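You operate a simulated robot arm through the tools that you are given. There is no shell and no other tool. Be economical: measure what you need, move in short steps, check, and stop when the job is done.

You are at the controls of a simulated two-armed robot. One attempt, no reset.

JOB
Wind the blue set out till the bridge gauge shows 940 MM, and lock it.
Fine: the collar has crept, so go by the gauge, not the counter. Set the gauge on the rails beside the blue hoop seat, free the blue spindle lever, wind, lock the lever, then put the gauge back where it stood. The gauge's glass breaks if dropped, knocked or squeezed. Leave the drive key off and the index pin in. Mind your fingers at frames, clips and levers; drop, knock or topple nothing.

Only the result counts: the job must be done as asked and must still hold three seconds after the hand-in. Knocking over, shifting, dropping, spilling or breaking anything else fails it.

ROBOT AND FRAMES
Two 7-joint arms with two-finger parallel grippers on one trunk, on a base that drives. Base frame: it is fixed to the floor where the robot stands at the start and does not move with it; the origin is under the middle of the robot, x ahead of it, y to its left, z up. Units: cm, degrees, N and s.
The left shoulder is at the start at [7, 13.4, 112.6], the right one opposite. With the tool pointing down near the work surface each hand reaches from about 10 to 64 cm from the robot's upright axis, wherever it stands, measured 20 degrees to its own side. Places, roughly: blue hoop clip [-130, -20, 130]; blue spindle lever [-120, -60, 100]; green hoop clip [-130, -460, 130]; green mandrel handwheel [-110, -500, 90]; green spindle lever [-120, -500, 100]; orange hoop clip [-130, -240, 130]; orange mandrel handwheel [-110, -280, 90]; orange spindle lever [-120, -280, 100]; rails beside the blue hoop seat [-160, -40, 120]. Payload 1.57 kg a hand.
Tool frame (each hand has its own): the origin (TCP) lies between the finger pads and is the grasp point; the fingertips stand 3 cm ahead of it; z points along the fingers, y is the line along which they close. Largest opening 8 cm; finger width 1.7, thickness 1.2; the body of the gripper, 4 by 8.2 cm, starts 8 cm behind the TCP.
Orientation is that of the tool frame in the base frame, as [roll, pitch, yaw] about the fixed x, y, z axes, in that order (R = Rz(yaw) Ry(pitch) Rx(roll)). With the fingers straight down and closing along the base's y, the tool's x points along the base's -x, its y along +y and its z along -z.

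CONTROLS
- The arms move only by the tool send_rows. It takes "left_steps", "right_steps" or both (then of equal length, played together; a hand with none holds still); each is a list that holds one entry, the list of rows, each a list of 7 numbers: the shift along the base's x, y, z in cm, then the turn, a rotation vector about the base's x, y, z in degrees, then the opening, from 0 (shut) to 1 (fully open). In form: [[[dx, dy, dz, ax, ay, az, fingers], ...]]. A call has 1 to 12 rows; each row is the pose to reach, as a shift and turn from the pose commanded when the call began. Each row takes 0.2 s and may step no farther than 5 cm and 8.6 degrees from the row before; otherwise, or with a gripper value out of range, the whole call is refused. A pose out of reach is approached as far as the arm can. The call stops where the force on the tool passes 40 N (or 10 N more than at its start, if that is more) or the arm is blocked; 0.2 s more then pass. Each finger travels about 15.3 cm/s and halts on what it meets, pressing with about 28 N; the grip force reading is that of the motor and also rises with nothing between the fingers. The clock runs only during rows and for 0.2 s after the last one: add rows that repeat a pose to give the fingers time. The reply holds the time, the measured pose of the TCP, the force on the tool along the base axes, the opening and the grip force, in the units named above and with some noise, with the torque about the TCP (base axes, N m) and any sound that the robot's microphone picked up, and new pictures: "show" is both (left out), scene, wrist or none (wrist: the cameras of the hands that moved).
- Cameras (640 x 400 px; columns grow to the right, rows downward): "scene" is now at [13.31, -0.27, 134.03]; the picture's right is [-0.03, -1.00, 0.00], its down [-0.70, 0.02, -0.71] and it looks along [0.71, -0.02, -0.70] (base axes); focal length 261 px, centre (320, 200). "left" rides on the left gripper at [7.2, 0.7, -12.2] in its tool frame; the picture's right is [-0.09, 1.00, 0.00], its down [-0.84, -0.08, -0.54] and it looks along [-0.54, -0.05, 0.84] (tool axes); focal length 238 px, centre (320, 200). "right" rides on the right gripper at [7.2, -0.7, -12.2] in its tool frame; the picture's right is [0.09, 1.00, 0.00], its down [-0.84, 0.08, -0.54] and it looks along [-0.54, 0.05, 0.84] (tool axes); focal length 238 px, centre (320, 200). There is no depth. A picture from a camera that has moved, and an enlarged one, comes with that camera's place and axes in the base frame and with its lens.
- move_column(by): slides the trunk up (or, below 0, down) by that many cm; the arms and the scene camera ride with it, the base frame stays. It gives what a move gives, with no picture.
- steer(legs): drives the robot by 1 to 6 legs, each [ahead, left, turn to the left] in cm, cm and degrees, along the robot's own axes; the way and the turn of a leg run together, so that a leg with both is an arc; at most 150 cm and 180 degrees a leg. The arms and the cameras ride along, it lands a little off, and it stops where it bumps. It gives what a move gives, and a new picture of the scene camera.
- pan_tilt(pan, tilt): turns the head with the scene camera to pan (to the left, within 86 degrees either way) and tilt (down, from -29 to 69), counted from straight ahead of the robot. It gives what a move gives, and a new picture of the scene camera.
- close_up(camera, box): a new picture of the part [left, top, right, bottom] of that camera's present view, enlarged. No time passes.
- finish_job(): hands the job in; it is judged then, once.

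Work in short steps. Places have to be worked out from the pictures, the camera data and where the tool is seen: move nearer, look again, correct. Check each grasp and each placing, and mend what went wrong. You have 120 turns and 260 pictures in all, those below and enlarged ones among them. Open the grippers and draw the arms clear of the work before you hand the job in, unless the task says otherwise; then end with one line.

The tools are called after "Request:" as a command line: name --argument value ..., lists and objects as JSON in quotes. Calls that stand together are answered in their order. send_rows: Moves the arms, as the interface text tells. Its arguments: {"type":"object","properties":{"left_steps":{"type":"array","items":{"type":"array","items":{"type":"array","items":{"type":"number"}}}},"right_steps":{"type":"array","items":{"type":"array","items":{"type":"array","items":{"type":"number"}}}},"show":{"type":"string","enum":["both","scene","wrist","none"]}},"required":[]} The other tools are called the same way: move_column (by) slides the trunk up or down; steer (legs) drives the base; pan_tilt (pan, tilt) turns the head that bears the scene camera; close_up (camera, box) takes an enlarged picture of a part of a camera's view; finish_job () hands the job in.

At the start:

```text
clock: 0.0
left_position: [38.58, 19.76, 105.99]
left_tcp_rot: [180.0, 0.2, -179.9]
left_contact_force: [0.4, 1.4, -0.3]
left_moment: [0.02, 0.01, -0.01]
left_finger_gap: 8.0
left_grip_force: 0.0
right_position: [42.71, -13.65, 98.29]
right_tcp_rot: [180.0, 0.0, 179.9]
right_contact_force: [0.6, 0.6, 0.9]
right_moment: [0.06, -0.04, 0.0]
right_finger_gap: 8.01
right_grip_force: 0.1
trunk travel left (down, up): [-70.0, 24.0]
robot x, y, heading: [0.13, 0.13, -0.1]
head pan, tilt: [-1.4, 44.6]
```

scene: 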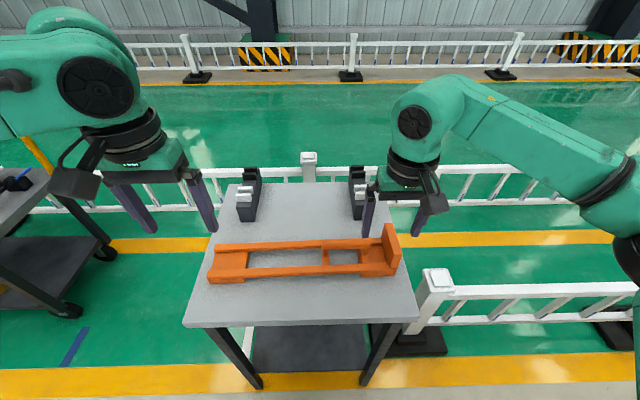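
right: 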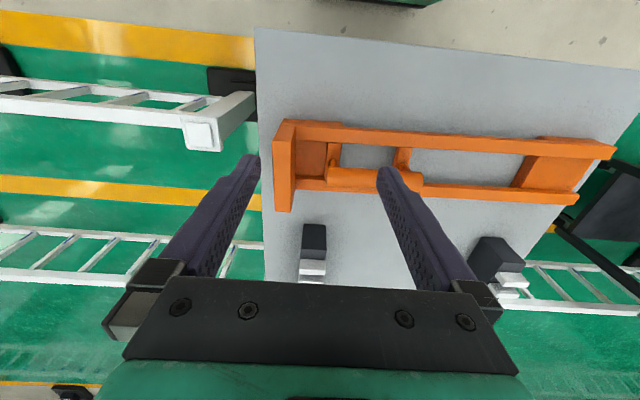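
left: 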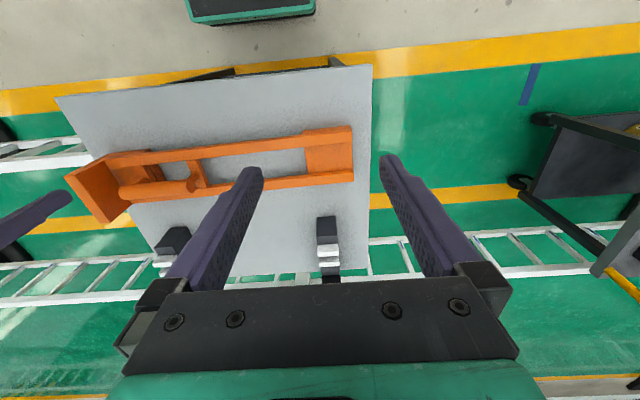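

The table ahead carries an orange frame and two black/white blocks; the machine lies behind the robot. I look around with the head first.

Request:
pan_tilt --pan 80 --tilt 25

Request:
pan_tilt --pan -80 --tilt 25

Request:
pan_tilt --pan 0 --tilt 50

Request:
close_up --camera "scene" --box '[160, 100, 440, 275]'

```text
clock: 1.6
left_position: [38.52, 19.83, 105.92]
left_tcp_rot: [-180.0, 0.1, -179.9]
left_contact_force: [-0.5, 0.4, 0.1]
left_moment: [0.01, 0.01, -0.01]
left_finger_gap: 8.0
left_grip_force: 0.0
right_position: [42.78, -13.83, 98.25]
right_tcp_rot: [180.0, 0.1, -180.0]
right_contact_force: [0.0, 0.0, -0.1]
right_moment: [0.03, 0.06, -0.03]
right_finger_gap: 7.99
right_grip_force: 0.1
trunk travel left (down, up): [-70.0, 24.0]
robot x, y, heading: [0.35, -0.0, 0.0]
head pan, tilt: [80.0, 25.0]
camera scene: at [6.76, 9.0, 137.03], right [0.98, -0.17, 0.0], down [-0.07, -0.42, -0.91], along [0.16, 0.89, -0.42], focal length 261 px, centre (320, 200)
```

scene: 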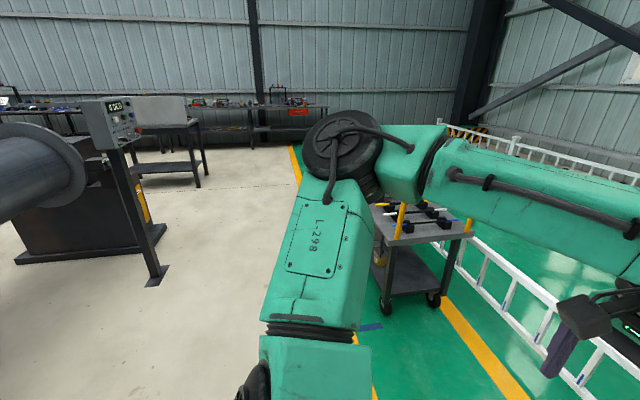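

```text
clock: 4.0
left_position: [38.55, 19.77, 105.83]
left_tcp_rot: [180.0, 0.0, -179.9]
left_contact_force: [-0.3, 0.2, -0.1]
left_moment: [0.03, -0.02, 0.02]
left_finger_gap: 7.98
left_grip_force: 0.1
right_position: [42.68, -13.83, 98.36]
right_tcp_rot: [-180.0, 0.0, -180.0]
right_contact_force: [0.5, -0.6, 0.3]
right_moment: [-0.02, 0.0, -0.04]
right_finger_gap: 7.98
right_grip_force: 0.1
trunk travel left (down, up): [-70.0, 24.0]
robot x, y, heading: [0.04, 0.1, 0.3]
head pan, tilt: [-80.0, 25.0]
camera scene: at [6.76, -9.14, 137.03], right [-0.98, -0.17, 0.0], down [-0.07, 0.42, -0.91], along [0.16, -0.89, -0.42], focal length 261 px, centre (320, 200)
```

scene: 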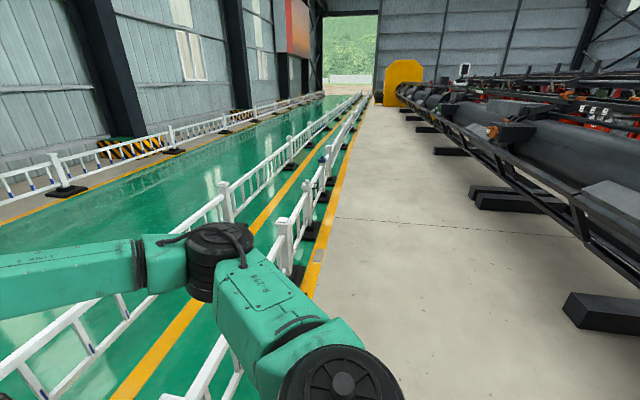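

```text
clock: 5.5
left_position: [38.53, 19.75, 105.96]
left_tcp_rot: [179.9, 0.1, -179.9]
left_contact_force: [0.0, -0.1, 0.3]
left_moment: [-0.04, -0.01, -0.01]
left_finger_gap: 7.98
left_grip_force: 0.0
right_position: [42.73, -13.85, 98.21]
right_tcp_rot: [-180.0, 0.0, -180.0]
right_contact_force: [0.3, 0.1, -0.9]
right_moment: [0.03, 0.0, 0.02]
right_finger_gap: 8.01
right_grip_force: 0.2
trunk travel left (down, up): [-70.0, 24.0]
robot x, y, heading: [0.32, -0.0, 0.2]
head pan, tilt: [0.0, 50.0]
camera scene: at [12.85, -0.08, 133.29], right [0.0, -1.0, 0.0], down [-0.77, 0.0, -0.64], along [0.64, 0.0, -0.77], focal length 261 px, centre (320, 200)
```

scene: 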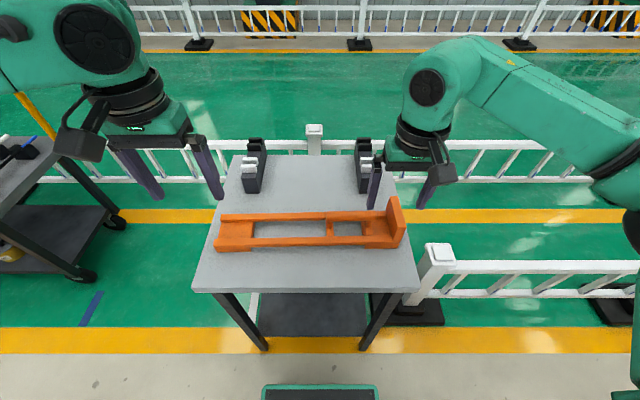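

```text
2.29 times, centred on (300, 188) of scene
camera zoom: at [12.85, -0.08, 133.29], right [0.0, -1.0, 0.0], down [-0.77, 0.0, -0.64], along [0.64, 0.0, -0.77], focal length 596 px, centre (366, 229)
```

zoom: 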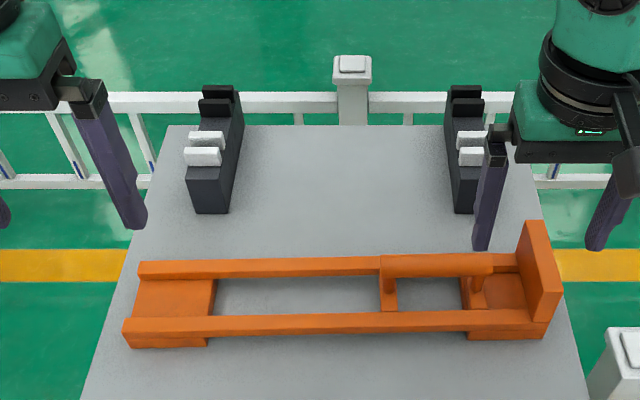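

The gauge isn't obviously here. I turn right in place to face the machine and look.

Request:
steer --legs '[[0, 0, -90]]'

Request:
pan_tilt --pan -70 --tilt 20

```text
clock: 9.7
left_position: [20.51, -38.17, 105.97]
left_tcp_rot: [180.0, 0.1, 91.3]
left_contact_force: [-0.5, -0.8, 1.2]
left_moment: [-0.04, -0.01, -0.03]
left_finger_gap: 8.0
left_grip_force: 0.1
right_position: [-12.96, -42.94, 98.32]
right_tcp_rot: [180.0, 0.0, 91.2]
right_contact_force: [-0.1, 0.6, 0.5]
right_moment: [0.01, 0.02, 0.01]
right_finger_gap: 7.99
right_grip_force: 0.1
trunk travel left (down, up): [-70.0, 24.0]
robot x, y, heading: [-0.43, -0.06, -88.6]
head pan, tilt: [0.0, 50.0]
camera scene: at [0.41, -12.79, 133.28], right [-1.0, -0.02, 0.0], down [-0.02, 0.77, -0.64], along [0.01, -0.64, -0.77], focal length 261 px, centre (320, 200)
```

scene: 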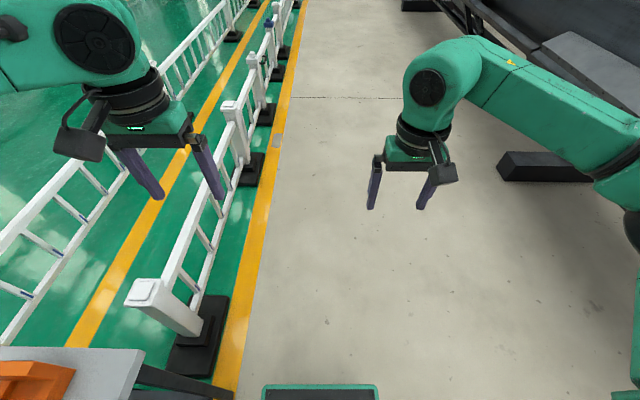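

```text
clock: 11.1
left_position: [20.58, -38.16, 105.93]
left_tcp_rot: [-180.0, 0.2, 91.3]
left_contact_force: [-0.5, 0.8, -0.4]
left_moment: [-0.04, 0.02, -0.02]
left_finger_gap: 8.01
left_grip_force: 0.0
right_position: [-13.0, -43.15, 98.17]
right_tcp_rot: [180.0, 0.0, 91.2]
right_contact_force: [0.6, -0.4, -0.7]
right_moment: [0.04, -0.02, 0.03]
right_finger_gap: 8.01
right_grip_force: 0.0
trunk travel left (down, up): [-70.0, 24.0]
robot x, y, heading: [0.16, 0.06, -88.7]
head pan, tilt: [-70.0, 20.0]
camera scene: at [-8.44, -8.47, 137.84], right [-0.36, 0.93, 0.0], down [0.32, 0.12, -0.94], along [-0.88, -0.34, -0.34], focal length 261 px, centre (320, 200)
```

scene: 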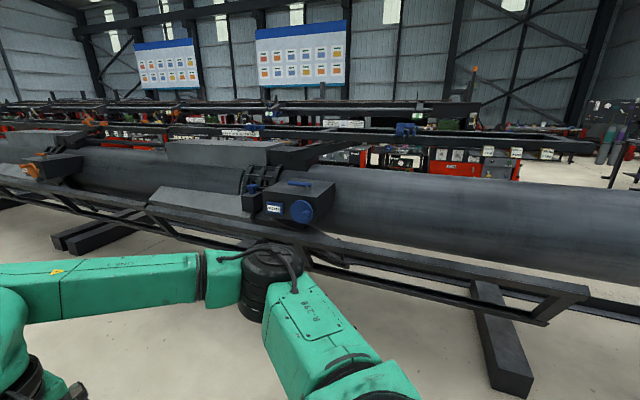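

Request:
steer --legs '[[0, 0, -91]]'

Request:
pan_tilt --pan 0 --tilt 20

```text
clock: 15.4
left_position: [-38.74, -19.62, 105.96]
left_tcp_rot: [179.9, 0.1, -0.2]
left_contact_force: [-0.1, -0.1, -0.2]
left_moment: [0.0, -0.02, 0.0]
left_finger_gap: 7.99
left_grip_force: 0.1
right_position: [-42.65, 14.05, 98.27]
right_tcp_rot: [-180.0, 0.1, -0.3]
right_contact_force: [-0.2, -0.2, -0.7]
right_moment: [0.0, 0.03, -0.01]
right_finger_gap: 8.0
right_grip_force: 0.0
trunk travel left (down, up): [-70.0, 24.0]
robot x, y, heading: [-0.42, 0.13, 179.6]
head pan, tilt: [-70.0, 20.0]
camera scene: at [-8.03, 8.72, 137.84], right [0.94, 0.34, 0.0], down [0.12, -0.32, -0.94], along [-0.32, 0.88, -0.34], focal length 261 px, centre (320, 200)
```

scene: 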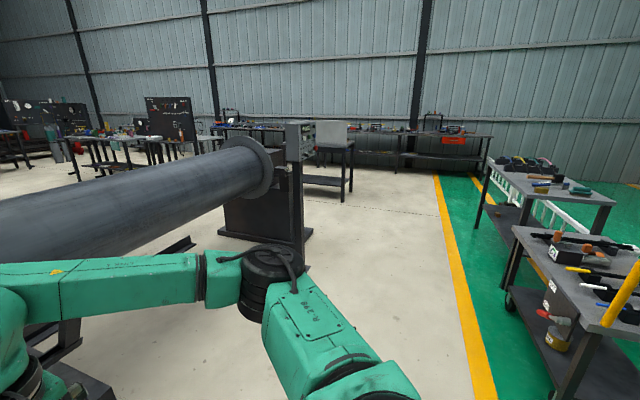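

```text
clock: 16.8
left_position: [-38.73, -19.46, 105.99]
left_tcp_rot: [-180.0, 0.1, -0.3]
left_contact_force: [-0.1, 0.1, 0.1]
left_moment: [0.01, 0.02, 0.01]
left_finger_gap: 7.99
left_grip_force: 0.1
right_position: [-42.61, 14.06, 98.31]
right_tcp_rot: [179.9, 0.1, -0.5]
right_contact_force: [0.7, -0.8, -0.3]
right_moment: [0.0, -0.04, 0.03]
right_finger_gap: 8.01
right_grip_force: 0.0
trunk travel left (down, up): [-70.0, 24.0]
robot x, y, heading: [-0.28, 0.08, 180.0]
head pan, tilt: [0.0, 20.0]
camera scene: at [-14.2, 0.02, 137.84], right [0.01, 1.0, 0.0], down [0.34, 0.0, -0.94], along [-0.94, 0.01, -0.34], focal length 261 px, centre (320, 200)
```

scene: 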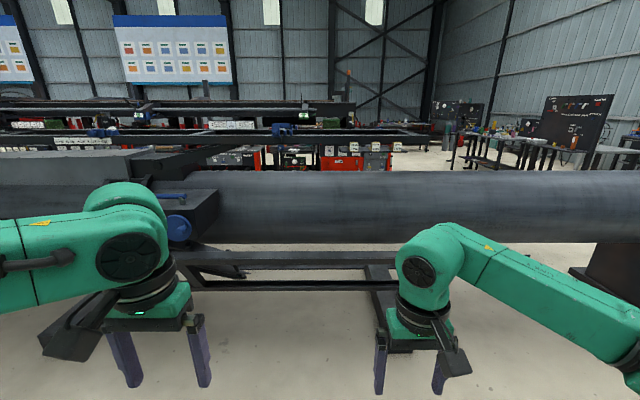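

I slide along to the robot's left (base −y) to face the blue set.

Request:
steer --legs '[[0, 45, 0]]'

Request:
pan_tilt --pan 0 --tilt 15

Request:
close_up --camera "scene" --box '[160, 80, 480, 280]'

```text
clock: 19.5
left_position: [-39.45, -63.89, 105.94]
left_tcp_rot: [-180.0, 0.2, -1.0]
left_contact_force: [-0.2, 0.2, 0.0]
left_moment: [-0.01, -0.01, 0.0]
left_finger_gap: 7.99
left_grip_force: 0.0
right_position: [-43.0, -30.27, 98.27]
right_tcp_rot: [-180.0, 0.1, -1.0]
right_contact_force: [0.4, 0.3, 0.6]
right_moment: [0.02, 0.01, 0.01]
right_finger_gap: 8.03
right_grip_force: 0.0
trunk travel left (down, up): [-70.0, 24.0]
robot x, y, heading: [-0.22, -44.73, 179.2]
head pan, tilt: [0.0, 20.0]
camera scene: at [-14.73, -44.61, 137.84], right [0.02, 1.0, 0.0], down [0.34, -0.01, -0.94], along [-0.94, 0.02, -0.34], focal length 261 px, centre (320, 200)
```

scene: 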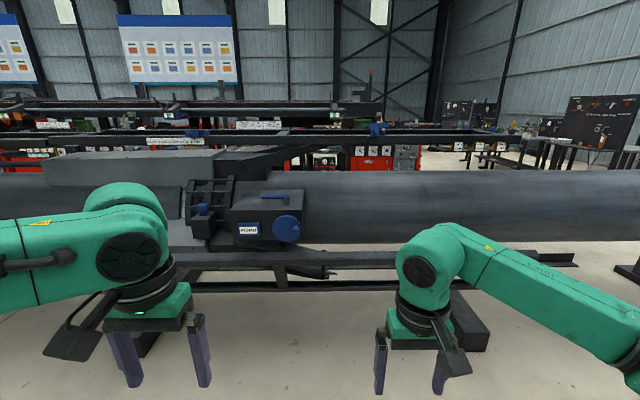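

```text
clock: 20.2
left_position: [-39.37, -63.99, 105.94]
left_tcp_rot: [180.0, 0.1, -1.0]
left_contact_force: [0.1, -0.5, -0.5]
left_moment: [0.01, 0.01, -0.03]
left_finger_gap: 8.03
left_grip_force: 0.0
right_position: [-43.03, -30.24, 98.27]
right_tcp_rot: [179.9, -0.1, -1.0]
right_contact_force: [-0.1, 0.6, 0.2]
right_moment: [-0.02, 0.01, 0.0]
right_finger_gap: 8.0
right_grip_force: 0.1
trunk travel left (down, up): [-70.0, 24.0]
robot x, y, heading: [-0.39, -44.88, 178.9]
head pan, tilt: [0.0, 15.0]
camera scene: at [-14.76, -44.72, 138.65], right [0.02, 1.0, 0.0], down [0.26, 0.0, -0.97], along [-0.97, 0.02, -0.26], focal length 261 px, centre (320, 200)
```

scene: 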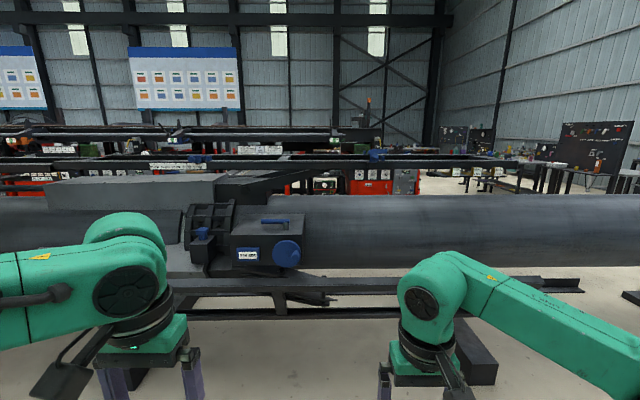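

```text
2.00 times, centred on (320, 180) of scene
camera zoom: at [-14.76, -44.72, 138.65], right [0.02, 1.0, 0.0], down [0.26, 0.0, -0.97], along [-0.97, 0.02, -0.26], focal length 522 px, centre (320, 240)
```

zoom: 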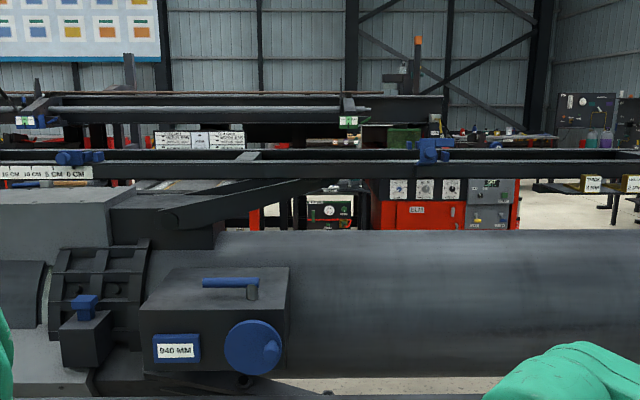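

Request:
close_up --camera "scene" --box '[170, 180, 330, 280]'

Request:
close_up --camera "scene" --box '[0, 110, 240, 260]'

Request:
close_up --camera "scene" --box '[320, 120, 520, 245]'

Request:
pan_tilt --pan 30 --tilt 15

```text
4.00 times, centred on (250, 230) of scene
camera zoom: at [-14.76, -44.72, 138.65], right [0.02, 1.0, 0.0], down [0.26, 0.0, -0.97], along [-0.97, 0.02, -0.26], focal length 1043 px, centre (600, 80)
```

zoom: 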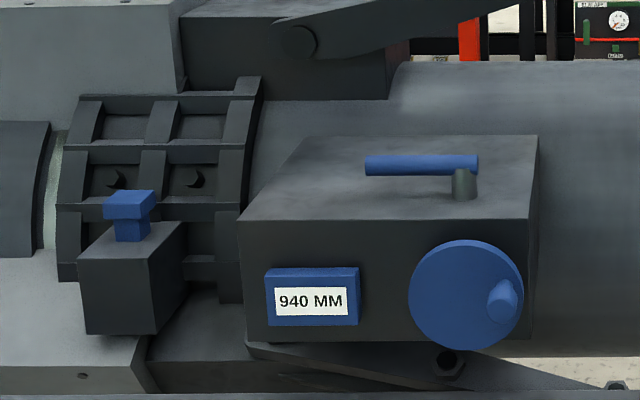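

```text
2.67 times, centred on (120, 185) of scene
camera zoom: at [-14.76, -44.72, 138.65], right [0.02, 1.0, 0.0], down [0.26, 0.0, -0.97], along [-0.97, 0.02, -0.26], focal length 695 px, centre (853, 240)
```

zoom: 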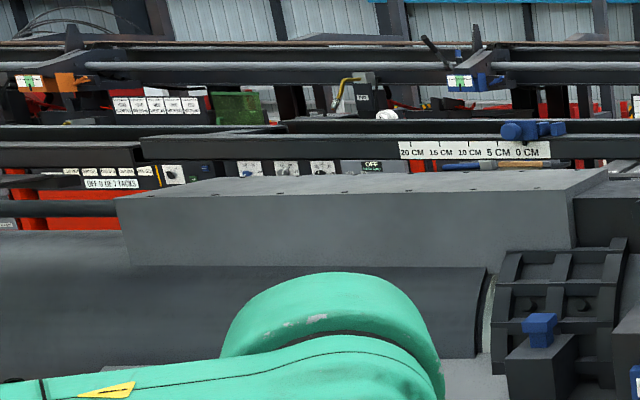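

```text
3.20 times, centred on (420, 182) of scene
camera zoom: at [-14.76, -44.72, 138.65], right [0.02, 1.0, 0.0], down [0.26, 0.0, -0.97], along [-0.97, 0.02, -0.26], focal length 834 px, centre (0, 256)
```

zoom: 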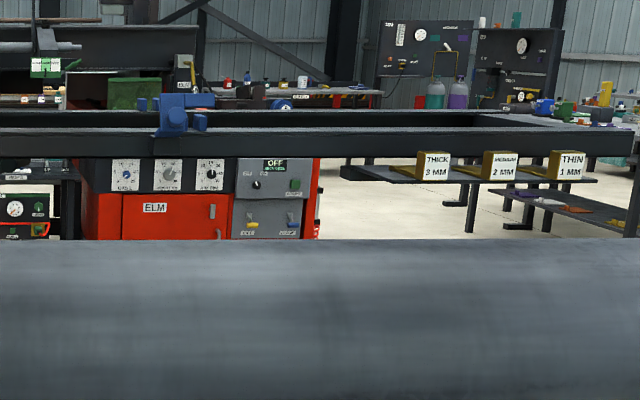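

```text
clock: 21.1
left_position: [-39.44, -63.94, 106.08]
left_tcp_rot: [180.0, 0.1, -1.0]
left_contact_force: [0.5, 0.1, -0.8]
left_moment: [-0.02, -0.02, -0.04]
left_finger_gap: 8.02
left_grip_force: 0.1
right_position: [-43.03, -30.22, 98.19]
right_tcp_rot: [-180.0, 0.0, -1.0]
right_contact_force: [-0.9, -0.3, 0.7]
right_moment: [-0.02, 0.0, 0.02]
right_finger_gap: 7.98
right_grip_force: 0.0
trunk travel left (down, up): [-70.0, 24.0]
robot x, y, heading: [-0.27, -44.44, 178.8]
head pan, tilt: [30.0, 15.0]
camera scene: at [-13.59, -49.35, 138.66], right [-0.48, 0.88, 0.0], down [0.23, 0.13, -0.97], along [-0.85, -0.47, -0.26], focal length 261 px, centre (320, 200)
```

scene: 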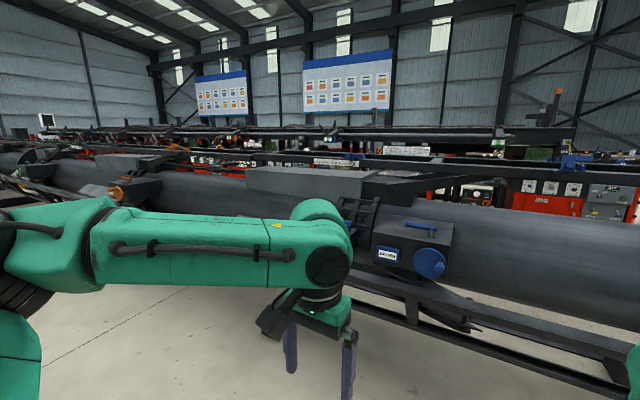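

Request:
move_column --by 24

Request:
steer --legs '[[25, 0, 0]]'

Request:
pan_tilt --pan 0 --tilt 25

Request:
close_up --camera "scene" --box '[140, 60, 460, 260]'

```text
clock: 23.6
left_position: [-39.57, -63.89, 129.97]
left_tcp_rot: [-180.0, 0.1, -1.0]
left_contact_force: [1.1, -0.2, 0.4]
left_moment: [0.02, 0.01, 0.01]
left_finger_gap: 7.99
left_grip_force: 0.1
right_position: [-43.11, -30.23, 122.2]
right_tcp_rot: [180.0, 0.0, -1.0]
right_contact_force: [0.0, 0.3, -0.6]
right_moment: [0.02, -0.01, 0.01]
right_finger_gap: 7.98
right_grip_force: 0.0
trunk travel left (down, up): [-94.0, 0.0]
robot x, y, heading: [-0.28, -44.9, 178.9]
head pan, tilt: [30.0, 15.0]
```

```text
clock: 25.5
left_position: [-64.16, -63.65, 130.11]
left_tcp_rot: [-179.9, 0.3, -0.8]
left_contact_force: [0.1, 0.0, 0.3]
left_moment: [-0.03, 0.04, 0.0]
left_finger_gap: 7.99
left_grip_force: 0.0
right_position: [-67.92, -29.97, 122.43]
right_tcp_rot: [180.0, 0.2, -0.9]
right_contact_force: [0.4, -0.2, 0.0]
right_moment: [0.01, 0.04, -0.04]
right_finger_gap: 8.03
right_grip_force: 0.0
trunk travel left (down, up): [-94.0, 0.0]
robot x, y, heading: [-25.51, -44.36, 179.2]
head pan, tilt: [30.0, 15.0]
camera scene: at [-38.22, -48.98, 162.7], right [-0.49, 0.87, 0.0], down [0.22, 0.13, -0.97], along [-0.84, -0.47, -0.26], focal length 261 px, centre (320, 200)
```

scene: 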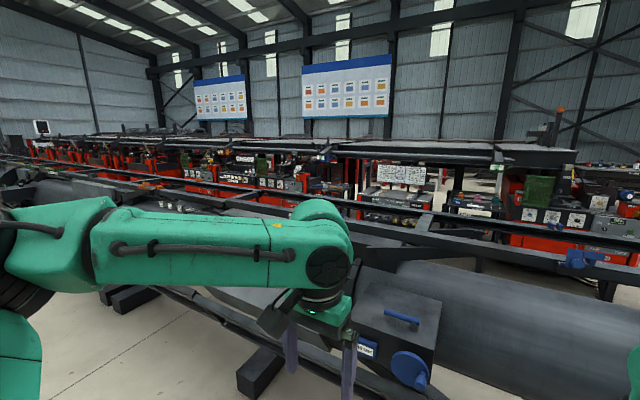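

```text
clock: 26.4
left_position: [-64.76, -63.61, 129.97]
left_tcp_rot: [-179.9, 0.0, -0.9]
left_contact_force: [0.0, 0.2, 0.9]
left_moment: [-0.03, 0.01, 0.02]
left_finger_gap: 8.0
left_grip_force: 0.1
right_position: [-68.32, -29.94, 122.23]
right_tcp_rot: [180.0, -0.1, -0.9]
right_contact_force: [0.2, 0.1, 0.9]
right_moment: [0.0, 0.0, -0.02]
right_finger_gap: 8.0
right_grip_force: 0.0
trunk travel left (down, up): [-94.0, 0.0]
robot x, y, heading: [-25.62, -44.38, 179.1]
head pan, tilt: [0.0, 25.0]
camera scene: at [-39.92, -44.29, 161.02], right [0.02, 1.0, 0.0], down [0.42, -0.01, -0.91], along [-0.91, 0.01, -0.42], focal length 261 px, centre (320, 200)
```

scene: 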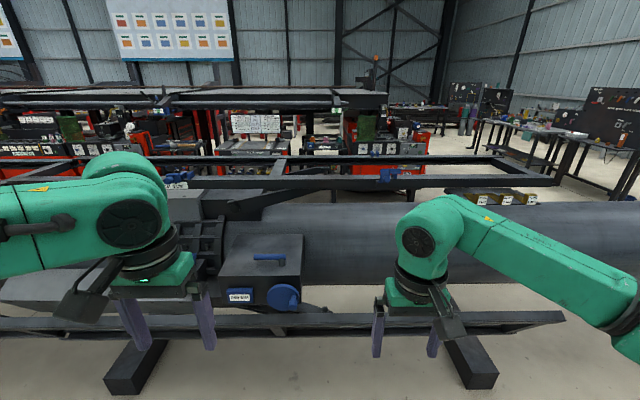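

```text
2.00 times, centred on (300, 160) of scene
camera zoom: at [-39.92, -44.29, 161.02], right [0.02, 1.0, 0.0], down [0.42, -0.01, -0.91], along [-0.91, 0.01, -0.42], focal length 522 px, centre (360, 280)
```

zoom: 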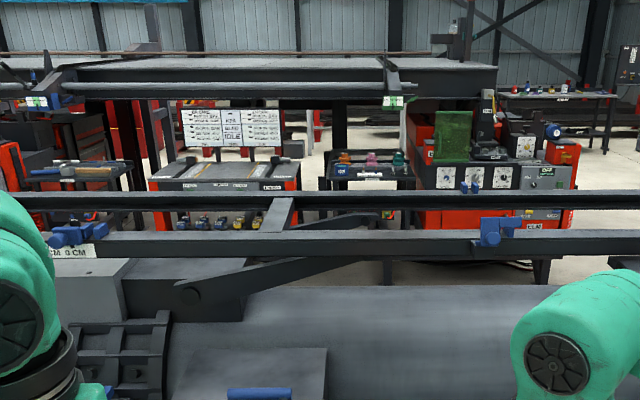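

Request:
pan_tilt --pan -80 --tilt 20

Request:
close_up --camera "scene" --box '[160, 60, 480, 260]'

Request:
pan_tilt --pan 60 --tilt 20

Request:
close_up --camera "scene" --box '[0, 100, 320, 300]'

```text
clock: 27.9
left_position: [-64.67, -63.56, 130.02]
left_tcp_rot: [180.0, 0.2, -0.8]
left_contact_force: [-0.6, -0.1, 1.2]
left_moment: [0.0, 0.02, 0.0]
left_finger_gap: 8.0
left_grip_force: 0.0
right_position: [-68.21, -29.94, 122.12]
right_tcp_rot: [-180.0, -0.1, -0.9]
right_contact_force: [-0.2, 0.5, -1.0]
right_moment: [0.03, 0.05, -0.02]
right_finger_gap: 7.99
right_grip_force: 0.0
trunk travel left (down, up): [-94.0, 0.0]
robot x, y, heading: [-25.65, -44.5, 179.3]
head pan, tilt: [-80.0, 20.0]
camera scene: at [-32.04, -35.24, 161.84], right [0.99, 0.16, 0.0], down [0.05, -0.34, -0.94], along [-0.15, 0.93, -0.34], focal length 261 px, centre (320, 200)
```

scene: 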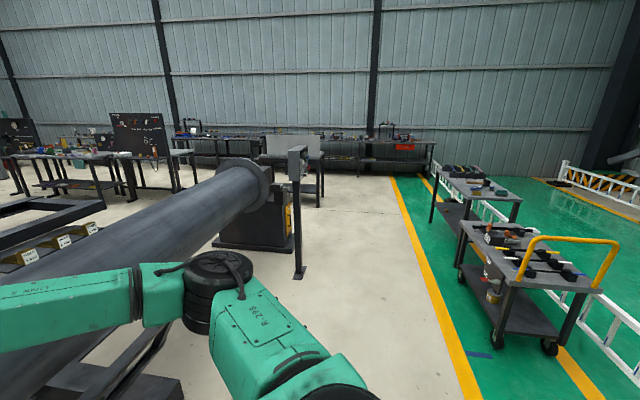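

```text
2.00 times, centred on (320, 160) of scene
camera zoom: at [-32.04, -35.24, 161.84], right [0.99, 0.16, 0.0], down [0.05, -0.34, -0.94], along [-0.15, 0.93, -0.34], focal length 522 px, centre (320, 280)
```

zoom: 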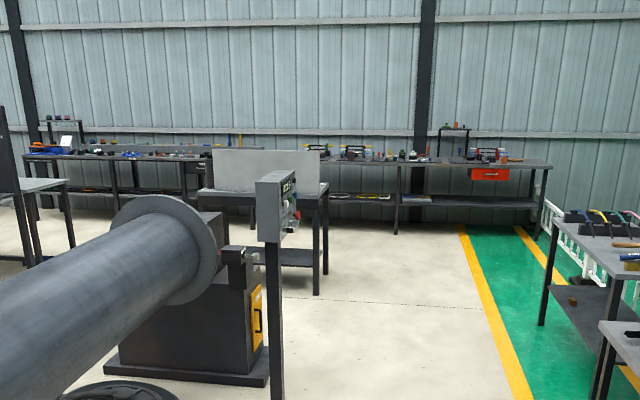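

```text
clock: 30.2
left_position: [-64.67, -63.52, 130.06]
left_tcp_rot: [-179.9, 0.0, -0.8]
left_contact_force: [0.6, -0.3, 0.9]
left_moment: [0.0, -0.02, 0.03]
left_finger_gap: 7.99
left_grip_force: 0.1
right_position: [-68.28, -29.95, 122.16]
right_tcp_rot: [-180.0, 0.0, -1.0]
right_contact_force: [0.5, 0.0, 0.3]
right_moment: [0.0, 0.03, 0.0]
right_finger_gap: 8.0
right_grip_force: 0.0
trunk travel left (down, up): [-94.0, 0.0]
robot x, y, heading: [-25.98, -44.28, 179.1]
head pan, tilt: [60.0, 20.0]
camera scene: at [-35.36, -52.42, 161.84], right [-0.86, 0.51, 0.0], down [0.18, 0.29, -0.94], along [-0.48, -0.81, -0.34], focal length 261 px, centre (320, 200)
```

scene: 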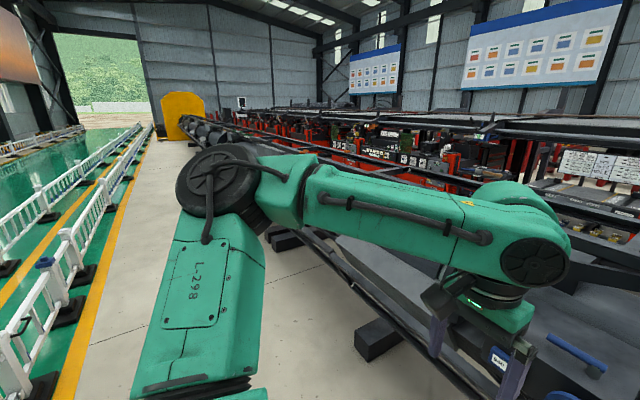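

```text
2.00 times, centred on (160, 200) of scene
camera zoom: at [-35.36, -52.42, 161.84], right [-0.86, 0.51, 0.0], down [0.18, 0.29, -0.94], along [-0.48, -0.81, -0.34], focal length 522 px, centre (640, 200)
```

zoom: 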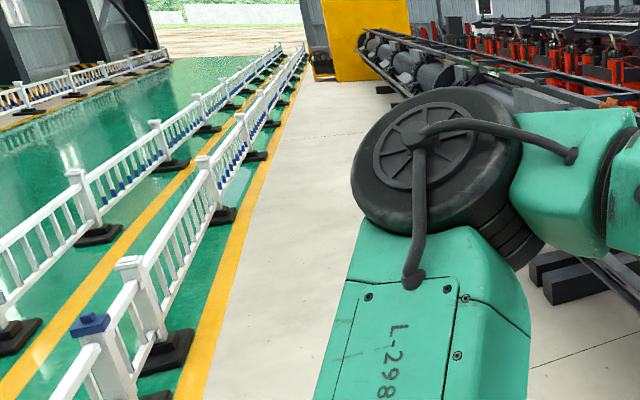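

Request:
close_up --camera "scene" --box '[0, 230, 96, 290]'

Request:
pan_tilt --pan -86 --tilt 30

Request:
close_up --camera "scene" --box '[370, 100, 610, 250]'

```text
6.67 times, centred on (48, 260) of scene
camera zoom: at [-35.36, -52.42, 161.84], right [-0.86, 0.51, 0.0], down [0.18, 0.29, -0.94], along [-0.48, -0.81, -0.34], focal length 1738 px, centre (2133, -200)
```

zoom: 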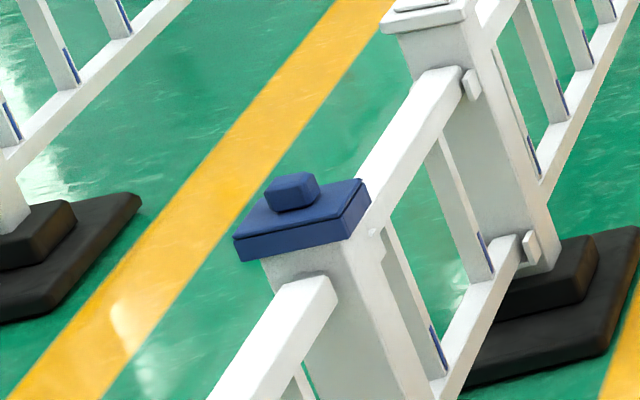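

```text
clock: 32.5
left_position: [-64.65, -63.67, 130.0]
left_tcp_rot: [-180.0, 0.1, -0.8]
left_contact_force: [0.9, 0.0, -0.6]
left_moment: [0.0, -0.01, -0.02]
left_finger_gap: 8.0
left_grip_force: 0.1
right_position: [-68.22, -29.97, 122.26]
right_tcp_rot: [-180.0, 0.0, -0.9]
right_contact_force: [0.7, -0.3, 0.1]
right_moment: [-0.01, -0.01, 0.01]
right_finger_gap: 8.01
right_grip_force: 0.0
trunk travel left (down, up): [-94.0, 0.0]
robot x, y, heading: [-25.44, -44.38, 179.2]
head pan, tilt: [-85.9, 30.0]
camera scene: at [-31.07, -35.4, 160.24], right [1.0, 0.06, 0.0], down [0.03, -0.5, -0.87], along [-0.05, 0.86, -0.5], focal length 261 px, centre (320, 200)
```

scene: 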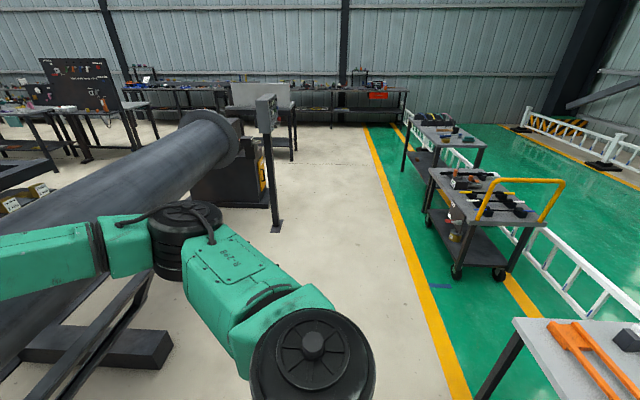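

```text
2.67 times, centred on (490, 175) of scene
camera zoom: at [-31.07, -35.4, 160.24], right [1.0, 0.06, 0.0], down [0.03, -0.5, -0.87], along [-0.05, 0.86, -0.5], focal length 695 px, centre (-133, 267)
```

zoom: 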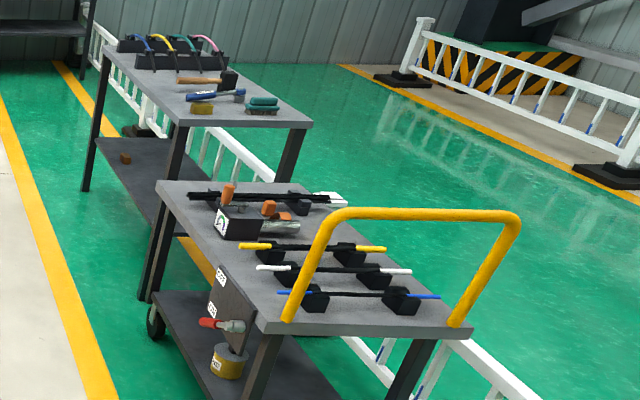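

The cart to the left of the start has a labelled box and rods; I turn back and drive over to inspect it.

Request:
steer --legs '[[0, 0, -179], [0, 80, 0], [0, 75, 0]]'

Request:
pan_tilt --pan 0 --tilt 38

Request:
close_up --camera "scene" --box '[160, 80, 480, 280]'

```text
clock: 47.6
left_position: [8.06, 128.91, 129.92]
left_tcp_rot: [179.9, 0.1, -178.2]
left_contact_force: [-0.1, -0.2, 0.6]
left_moment: [0.03, 0.0, 0.01]
left_finger_gap: 7.99
left_grip_force: 0.2
right_position: [13.21, 95.57, 122.17]
right_tcp_rot: [179.9, 0.0, -178.2]
right_contact_force: [-0.3, -0.2, 0.4]
right_moment: [0.0, 0.02, 0.04]
right_finger_gap: 7.99
right_grip_force: 0.1
trunk travel left (down, up): [-94.0, 0.0]
robot x, y, heading: [-30.39, 108.17, 1.7]
head pan, tilt: [-85.9, 30.0]
camera scene: at [-23.89, 99.04, 160.23], right [-0.99, -0.1, 0.0], down [-0.05, 0.5, -0.87], along [0.09, -0.86, -0.5], focal length 261 px, centre (320, 200)
```

scene: 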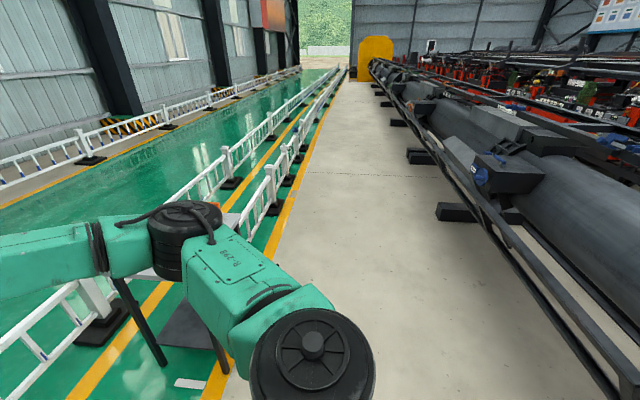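

```text
clock: 49.2
left_position: [8.0, 129.15, 129.94]
left_tcp_rot: [179.9, 0.1, -178.1]
left_contact_force: [0.3, 0.4, 0.4]
left_moment: [-0.01, 0.02, -0.02]
left_finger_gap: 7.99
left_grip_force: 0.1
right_position: [13.23, 95.75, 122.2]
right_tcp_rot: [-180.0, 0.0, -178.2]
right_contact_force: [0.3, 0.2, -0.3]
right_moment: [0.02, -0.01, 0.0]
right_finger_gap: 8.01
right_grip_force: 0.1
trunk travel left (down, up): [-94.0, 0.0]
robot x, y, heading: [-30.05, 108.41, 2.0]
head pan, tilt: [0.0, 38.0]
camera scene: at [-16.19, 108.51, 159.0], right [0.03, -1.0, 0.0], down [-0.62, -0.02, -0.79], along [0.79, 0.02, -0.62], focal length 261 px, centre (320, 200)
```

scene: 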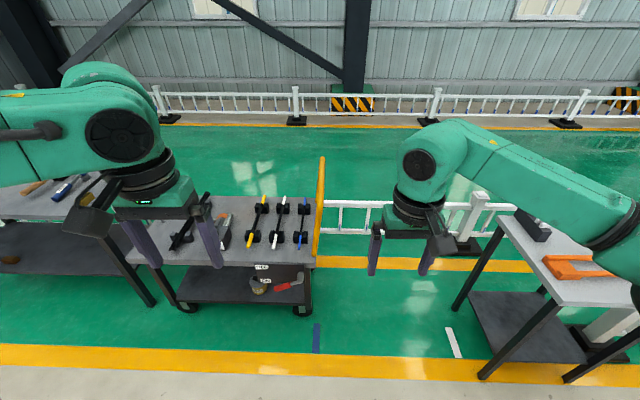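

```text
2.00 times, centred on (320, 180) of scene
camera zoom: at [-16.19, 108.51, 159.0], right [0.03, -1.0, 0.0], down [-0.62, -0.02, -0.79], along [0.79, 0.02, -0.62], focal length 522 px, centre (320, 240)
```

zoom: 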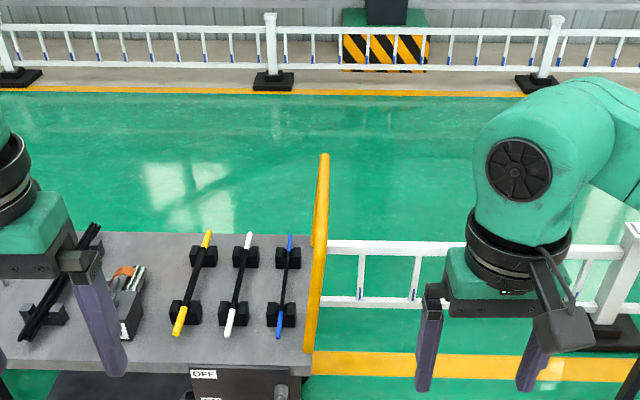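

Request:
steer --legs '[[15, 38, 0]]'

Request:
pan_tilt --pan 0 --tilt 45

Request:
close_up --camera "scene" --box '[200, 120, 440, 270]'

Request:
close_up --camera "scene" --box '[0, 80, 240, 230]'

```text
clock: 51.7
left_position: [21.62, 166.66, 130.11]
left_tcp_rot: [179.9, 0.2, -178.1]
left_contact_force: [0.5, 0.5, -0.9]
left_moment: [0.01, 0.0, -0.01]
left_finger_gap: 8.02
left_grip_force: 0.1
right_position: [26.87, 133.46, 122.34]
right_tcp_rot: [180.0, -0.1, -178.3]
right_contact_force: [-0.6, 0.7, 0.3]
right_moment: [0.03, -0.01, -0.02]
right_finger_gap: 8.01
right_grip_force: 0.0
trunk travel left (down, up): [-94.0, 0.0]
robot x, y, heading: [-16.15, 146.24, 1.8]
head pan, tilt: [0.0, 38.0]
camera scene: at [-2.59, 146.19, 159.01], right [0.03, -1.0, 0.0], down [-0.61, -0.02, -0.79], along [0.79, 0.03, -0.62], focal length 261 px, centre (320, 200)
```

scene: 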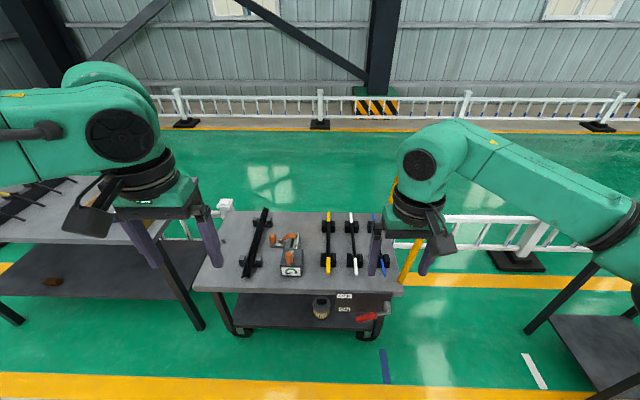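

```text
clock: 52.4
left_position: [21.78, 167.08, 129.98]
left_tcp_rot: [179.9, 0.1, -178.2]
left_contact_force: [-0.1, 0.4, -0.8]
left_moment: [0.06, 0.01, 0.02]
left_finger_gap: 7.99
left_grip_force: 0.1
right_position: [26.91, 133.55, 122.29]
right_tcp_rot: [179.9, -0.1, -178.4]
right_contact_force: [0.6, 0.5, -0.3]
right_moment: [0.0, 0.0, 0.0]
right_finger_gap: 8.01
right_grip_force: 0.0
trunk travel left (down, up): [-94.0, 0.0]
robot x, y, heading: [-16.26, 146.21, 1.7]
head pan, tilt: [0.0, 45.0]
camera scene: at [-3.01, 146.38, 157.98], right [0.03, -1.0, 0.0], down [-0.71, -0.02, -0.71], along [0.71, 0.02, -0.71], focal length 261 px, centre (320, 200)
```

scene: 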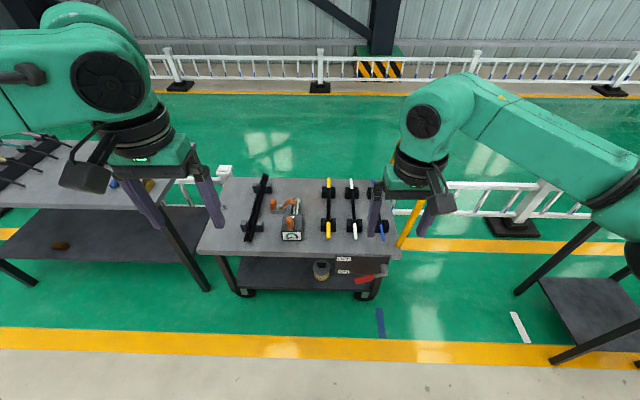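

```text
2.67 times, centred on (320, 195) of scene
camera zoom: at [-3.01, 146.38, 157.98], right [0.03, -1.0, 0.0], down [-0.71, -0.02, -0.71], along [0.71, 0.02, -0.71], focal length 695 px, centre (320, 213)
```

zoom: 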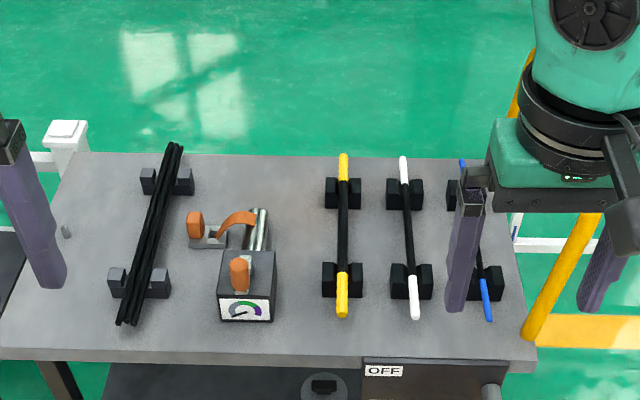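

```text
2.67 times, centred on (120, 155) of scene
camera zoom: at [-3.01, 146.38, 157.98], right [0.03, -1.0, 0.0], down [-0.71, -0.02, -0.71], along [0.71, 0.02, -0.71], focal length 695 px, centre (853, 320)
```

zoom: 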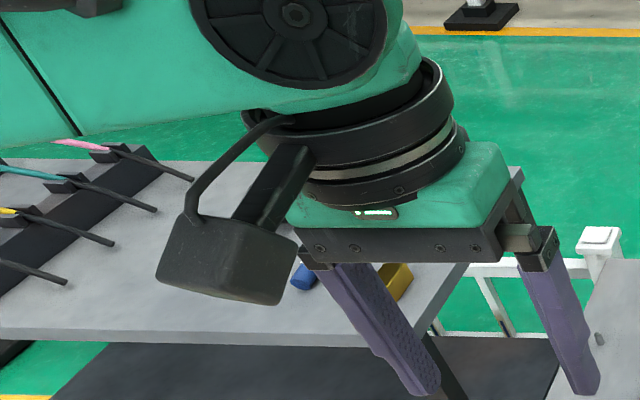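

The dial box here is a tension meter, not in MM. The orange bridge on the start table has an end plate whose outer face I haven't seen; I drive to look at it from the other side.

Request:
steer --legs '[[-25, 0, -2], [0, -110, 0], [0, -105, 0]]'

Request:
pan_tilt --pan 25 --tilt 40

Request:
close_up --camera "scene" --box '[160, 80, 480, 280]'

```text
clock: 64.5
left_position: [-2.18, -51.95, 129.95]
left_tcp_rot: [179.9, 0.1, 179.9]
left_contact_force: [0.4, 0.2, -0.1]
left_moment: [0.02, -0.01, 0.01]
left_finger_gap: 7.98
left_grip_force: 0.0
right_position: [1.76, -85.49, 122.27]
right_tcp_rot: [-179.9, 0.0, 179.9]
right_contact_force: [0.0, 0.9, -0.8]
right_moment: [-0.06, -0.02, -0.02]
right_finger_gap: 8.0
right_grip_force: 0.1
trunk travel left (down, up): [-94.0, 0.0]
robot x, y, heading: [-40.81, -71.77, -0.2]
head pan, tilt: [0.0, 45.0]
camera scene: at [-27.65, -71.59, 157.98], right [0.0, -1.0, 0.0], down [-0.71, 0.0, -0.71], along [0.71, 0.0, -0.71], focal length 261 px, centre (320, 200)
```

scene: 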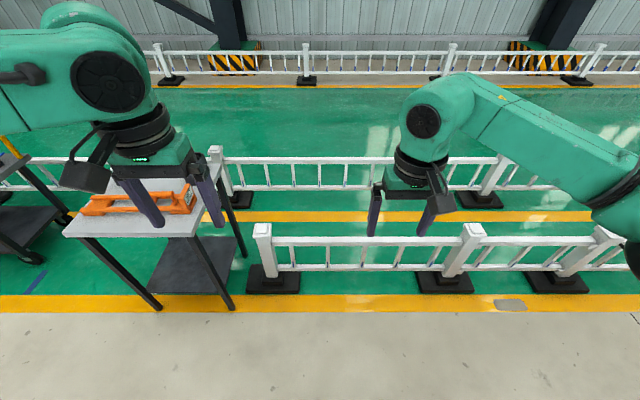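

```text
clock: 65.4
left_position: [-2.41, -52.01, 129.9]
left_tcp_rot: [-180.0, 0.1, 179.9]
left_contact_force: [0.6, -0.8, 0.4]
left_moment: [-0.01, -0.01, -0.01]
left_finger_gap: 7.98
left_grip_force: 0.1
right_position: [1.74, -85.52, 122.22]
right_tcp_rot: [180.0, 0.0, 179.9]
right_contact_force: [-0.3, -0.3, 0.3]
right_moment: [0.0, 0.02, -0.01]
right_finger_gap: 8.02
right_grip_force: 0.0
trunk travel left (down, up): [-94.0, 0.0]
robot x, y, heading: [-40.87, -71.2, -0.1]
head pan, tilt: [25.0, 40.0]
camera scene: at [-28.07, -68.18, 158.7], right [0.42, -0.91, 0.0], down [-0.58, -0.27, -0.77], along [0.69, 0.32, -0.64], focal length 261 px, centre (320, 200)
```

scene: 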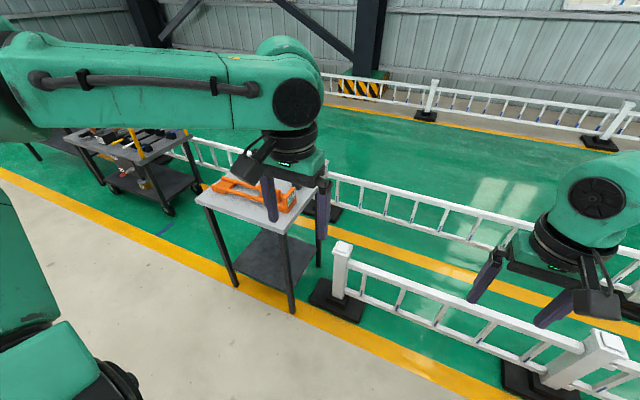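

```text
2.00 times, centred on (320, 180) of scene
camera zoom: at [-28.07, -68.18, 158.7], right [0.42, -0.91, 0.0], down [-0.58, -0.27, -0.77], along [0.69, 0.32, -0.64], focal length 522 px, centre (320, 240)
```

zoom: 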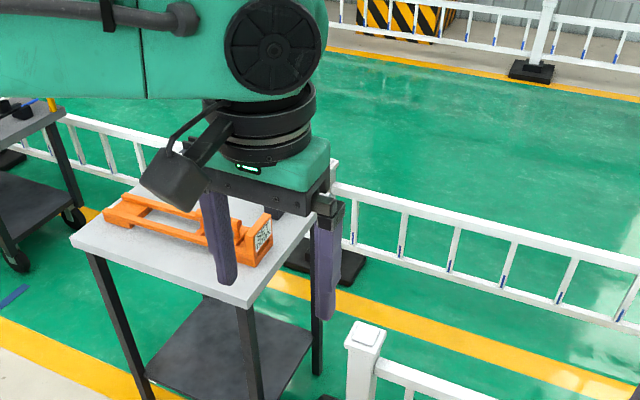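

Request:
close_up --camera "scene" --box '[260, 180, 324, 220]'

```text
10.00 times, centred on (292, 200) of scene
camera zoom: at [-28.07, -68.18, 158.7], right [0.42, -0.91, 0.0], down [-0.58, -0.27, -0.77], along [0.69, 0.32, -0.64], focal length 2608 px, centre (600, 200)
```

zoom: 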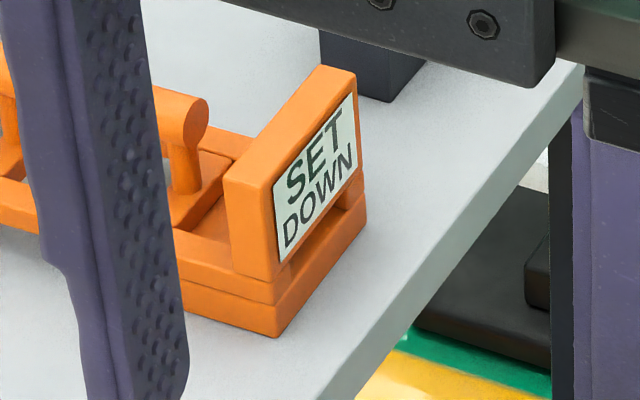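

That confirms it: the orange bridge is the gauge (display reads SET DOWN). Now I turn back to the machine to study the rails and seat before lifting it.

Request:
steer --legs '[[0, 0, 179.9], [0, -30, 0]]'

Request:
pan_tilt --pan 0 --tilt 30

Request:
close_up --camera "scene" --box '[80, 80, 480, 330]'

```text
clock: 75.0
left_position: [-80.17, -63.79, 129.94]
left_tcp_rot: [-179.9, 0.1, 3.7]
left_contact_force: [-0.4, 0.6, -0.3]
left_moment: [0.01, -0.02, 0.0]
left_finger_gap: 8.01
left_grip_force: 0.0
right_position: [-86.38, -30.49, 122.3]
right_tcp_rot: [-179.9, 0.0, 3.6]
right_contact_force: [-0.5, -0.9, 0.8]
right_moment: [0.01, 0.0, -0.01]
right_finger_gap: 8.0
right_grip_force: 0.0
trunk travel left (down, up): [-94.0, 0.0]
robot x, y, heading: [-42.98, -41.13, -176.1]
head pan, tilt: [25.0, 40.0]
camera scene: at [-55.16, -46.14, 158.69], right [-0.48, 0.88, 0.0], down [0.56, 0.31, -0.77], along [-0.67, -0.37, -0.64], focal length 261 px, centre (320, 200)
```

scene: 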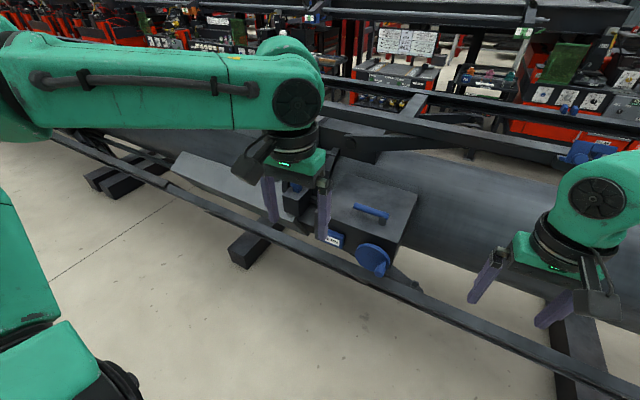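

```text
clock: 75.9
left_position: [-80.17, -63.41, 130.0]
left_tcp_rot: [179.9, 0.1, 3.7]
left_contact_force: [0.6, -0.2, -0.2]
left_moment: [0.01, 0.02, 0.01]
left_finger_gap: 8.03
left_grip_force: 0.0
right_position: [-86.38, -30.13, 122.2]
right_tcp_rot: [180.0, 0.0, 3.6]
right_contact_force: [-0.1, 0.3, -0.4]
right_moment: [-0.02, -0.03, 0.01]
right_finger_gap: 8.0
right_grip_force: 0.0
trunk travel left (down, up): [-94.0, 0.0]
robot x, y, heading: [-42.99, -41.43, -176.5]
head pan, tilt: [0.0, 30.0]
camera scene: at [-56.75, -42.18, 160.23], right [-0.06, 1.0, 0.0], down [0.5, 0.03, -0.87], along [-0.86, -0.06, -0.5], focal length 261 px, centre (320, 200)
```

scene: 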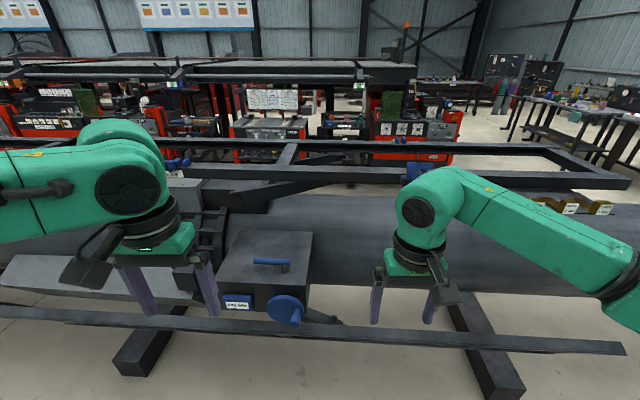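

```text
1.60 times, centred on (280, 205) of scene
camera zoom: at [-56.75, -42.18, 160.23], right [-0.06, 1.0, 0.0], down [0.5, 0.03, -0.87], along [-0.86, -0.06, -0.5], focal length 417 px, centre (384, 192)
```

zoom: 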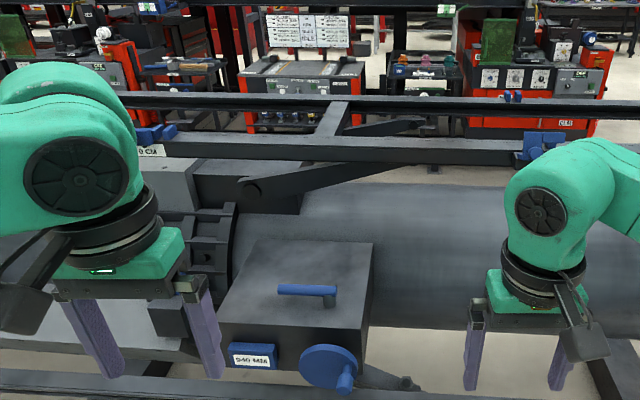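

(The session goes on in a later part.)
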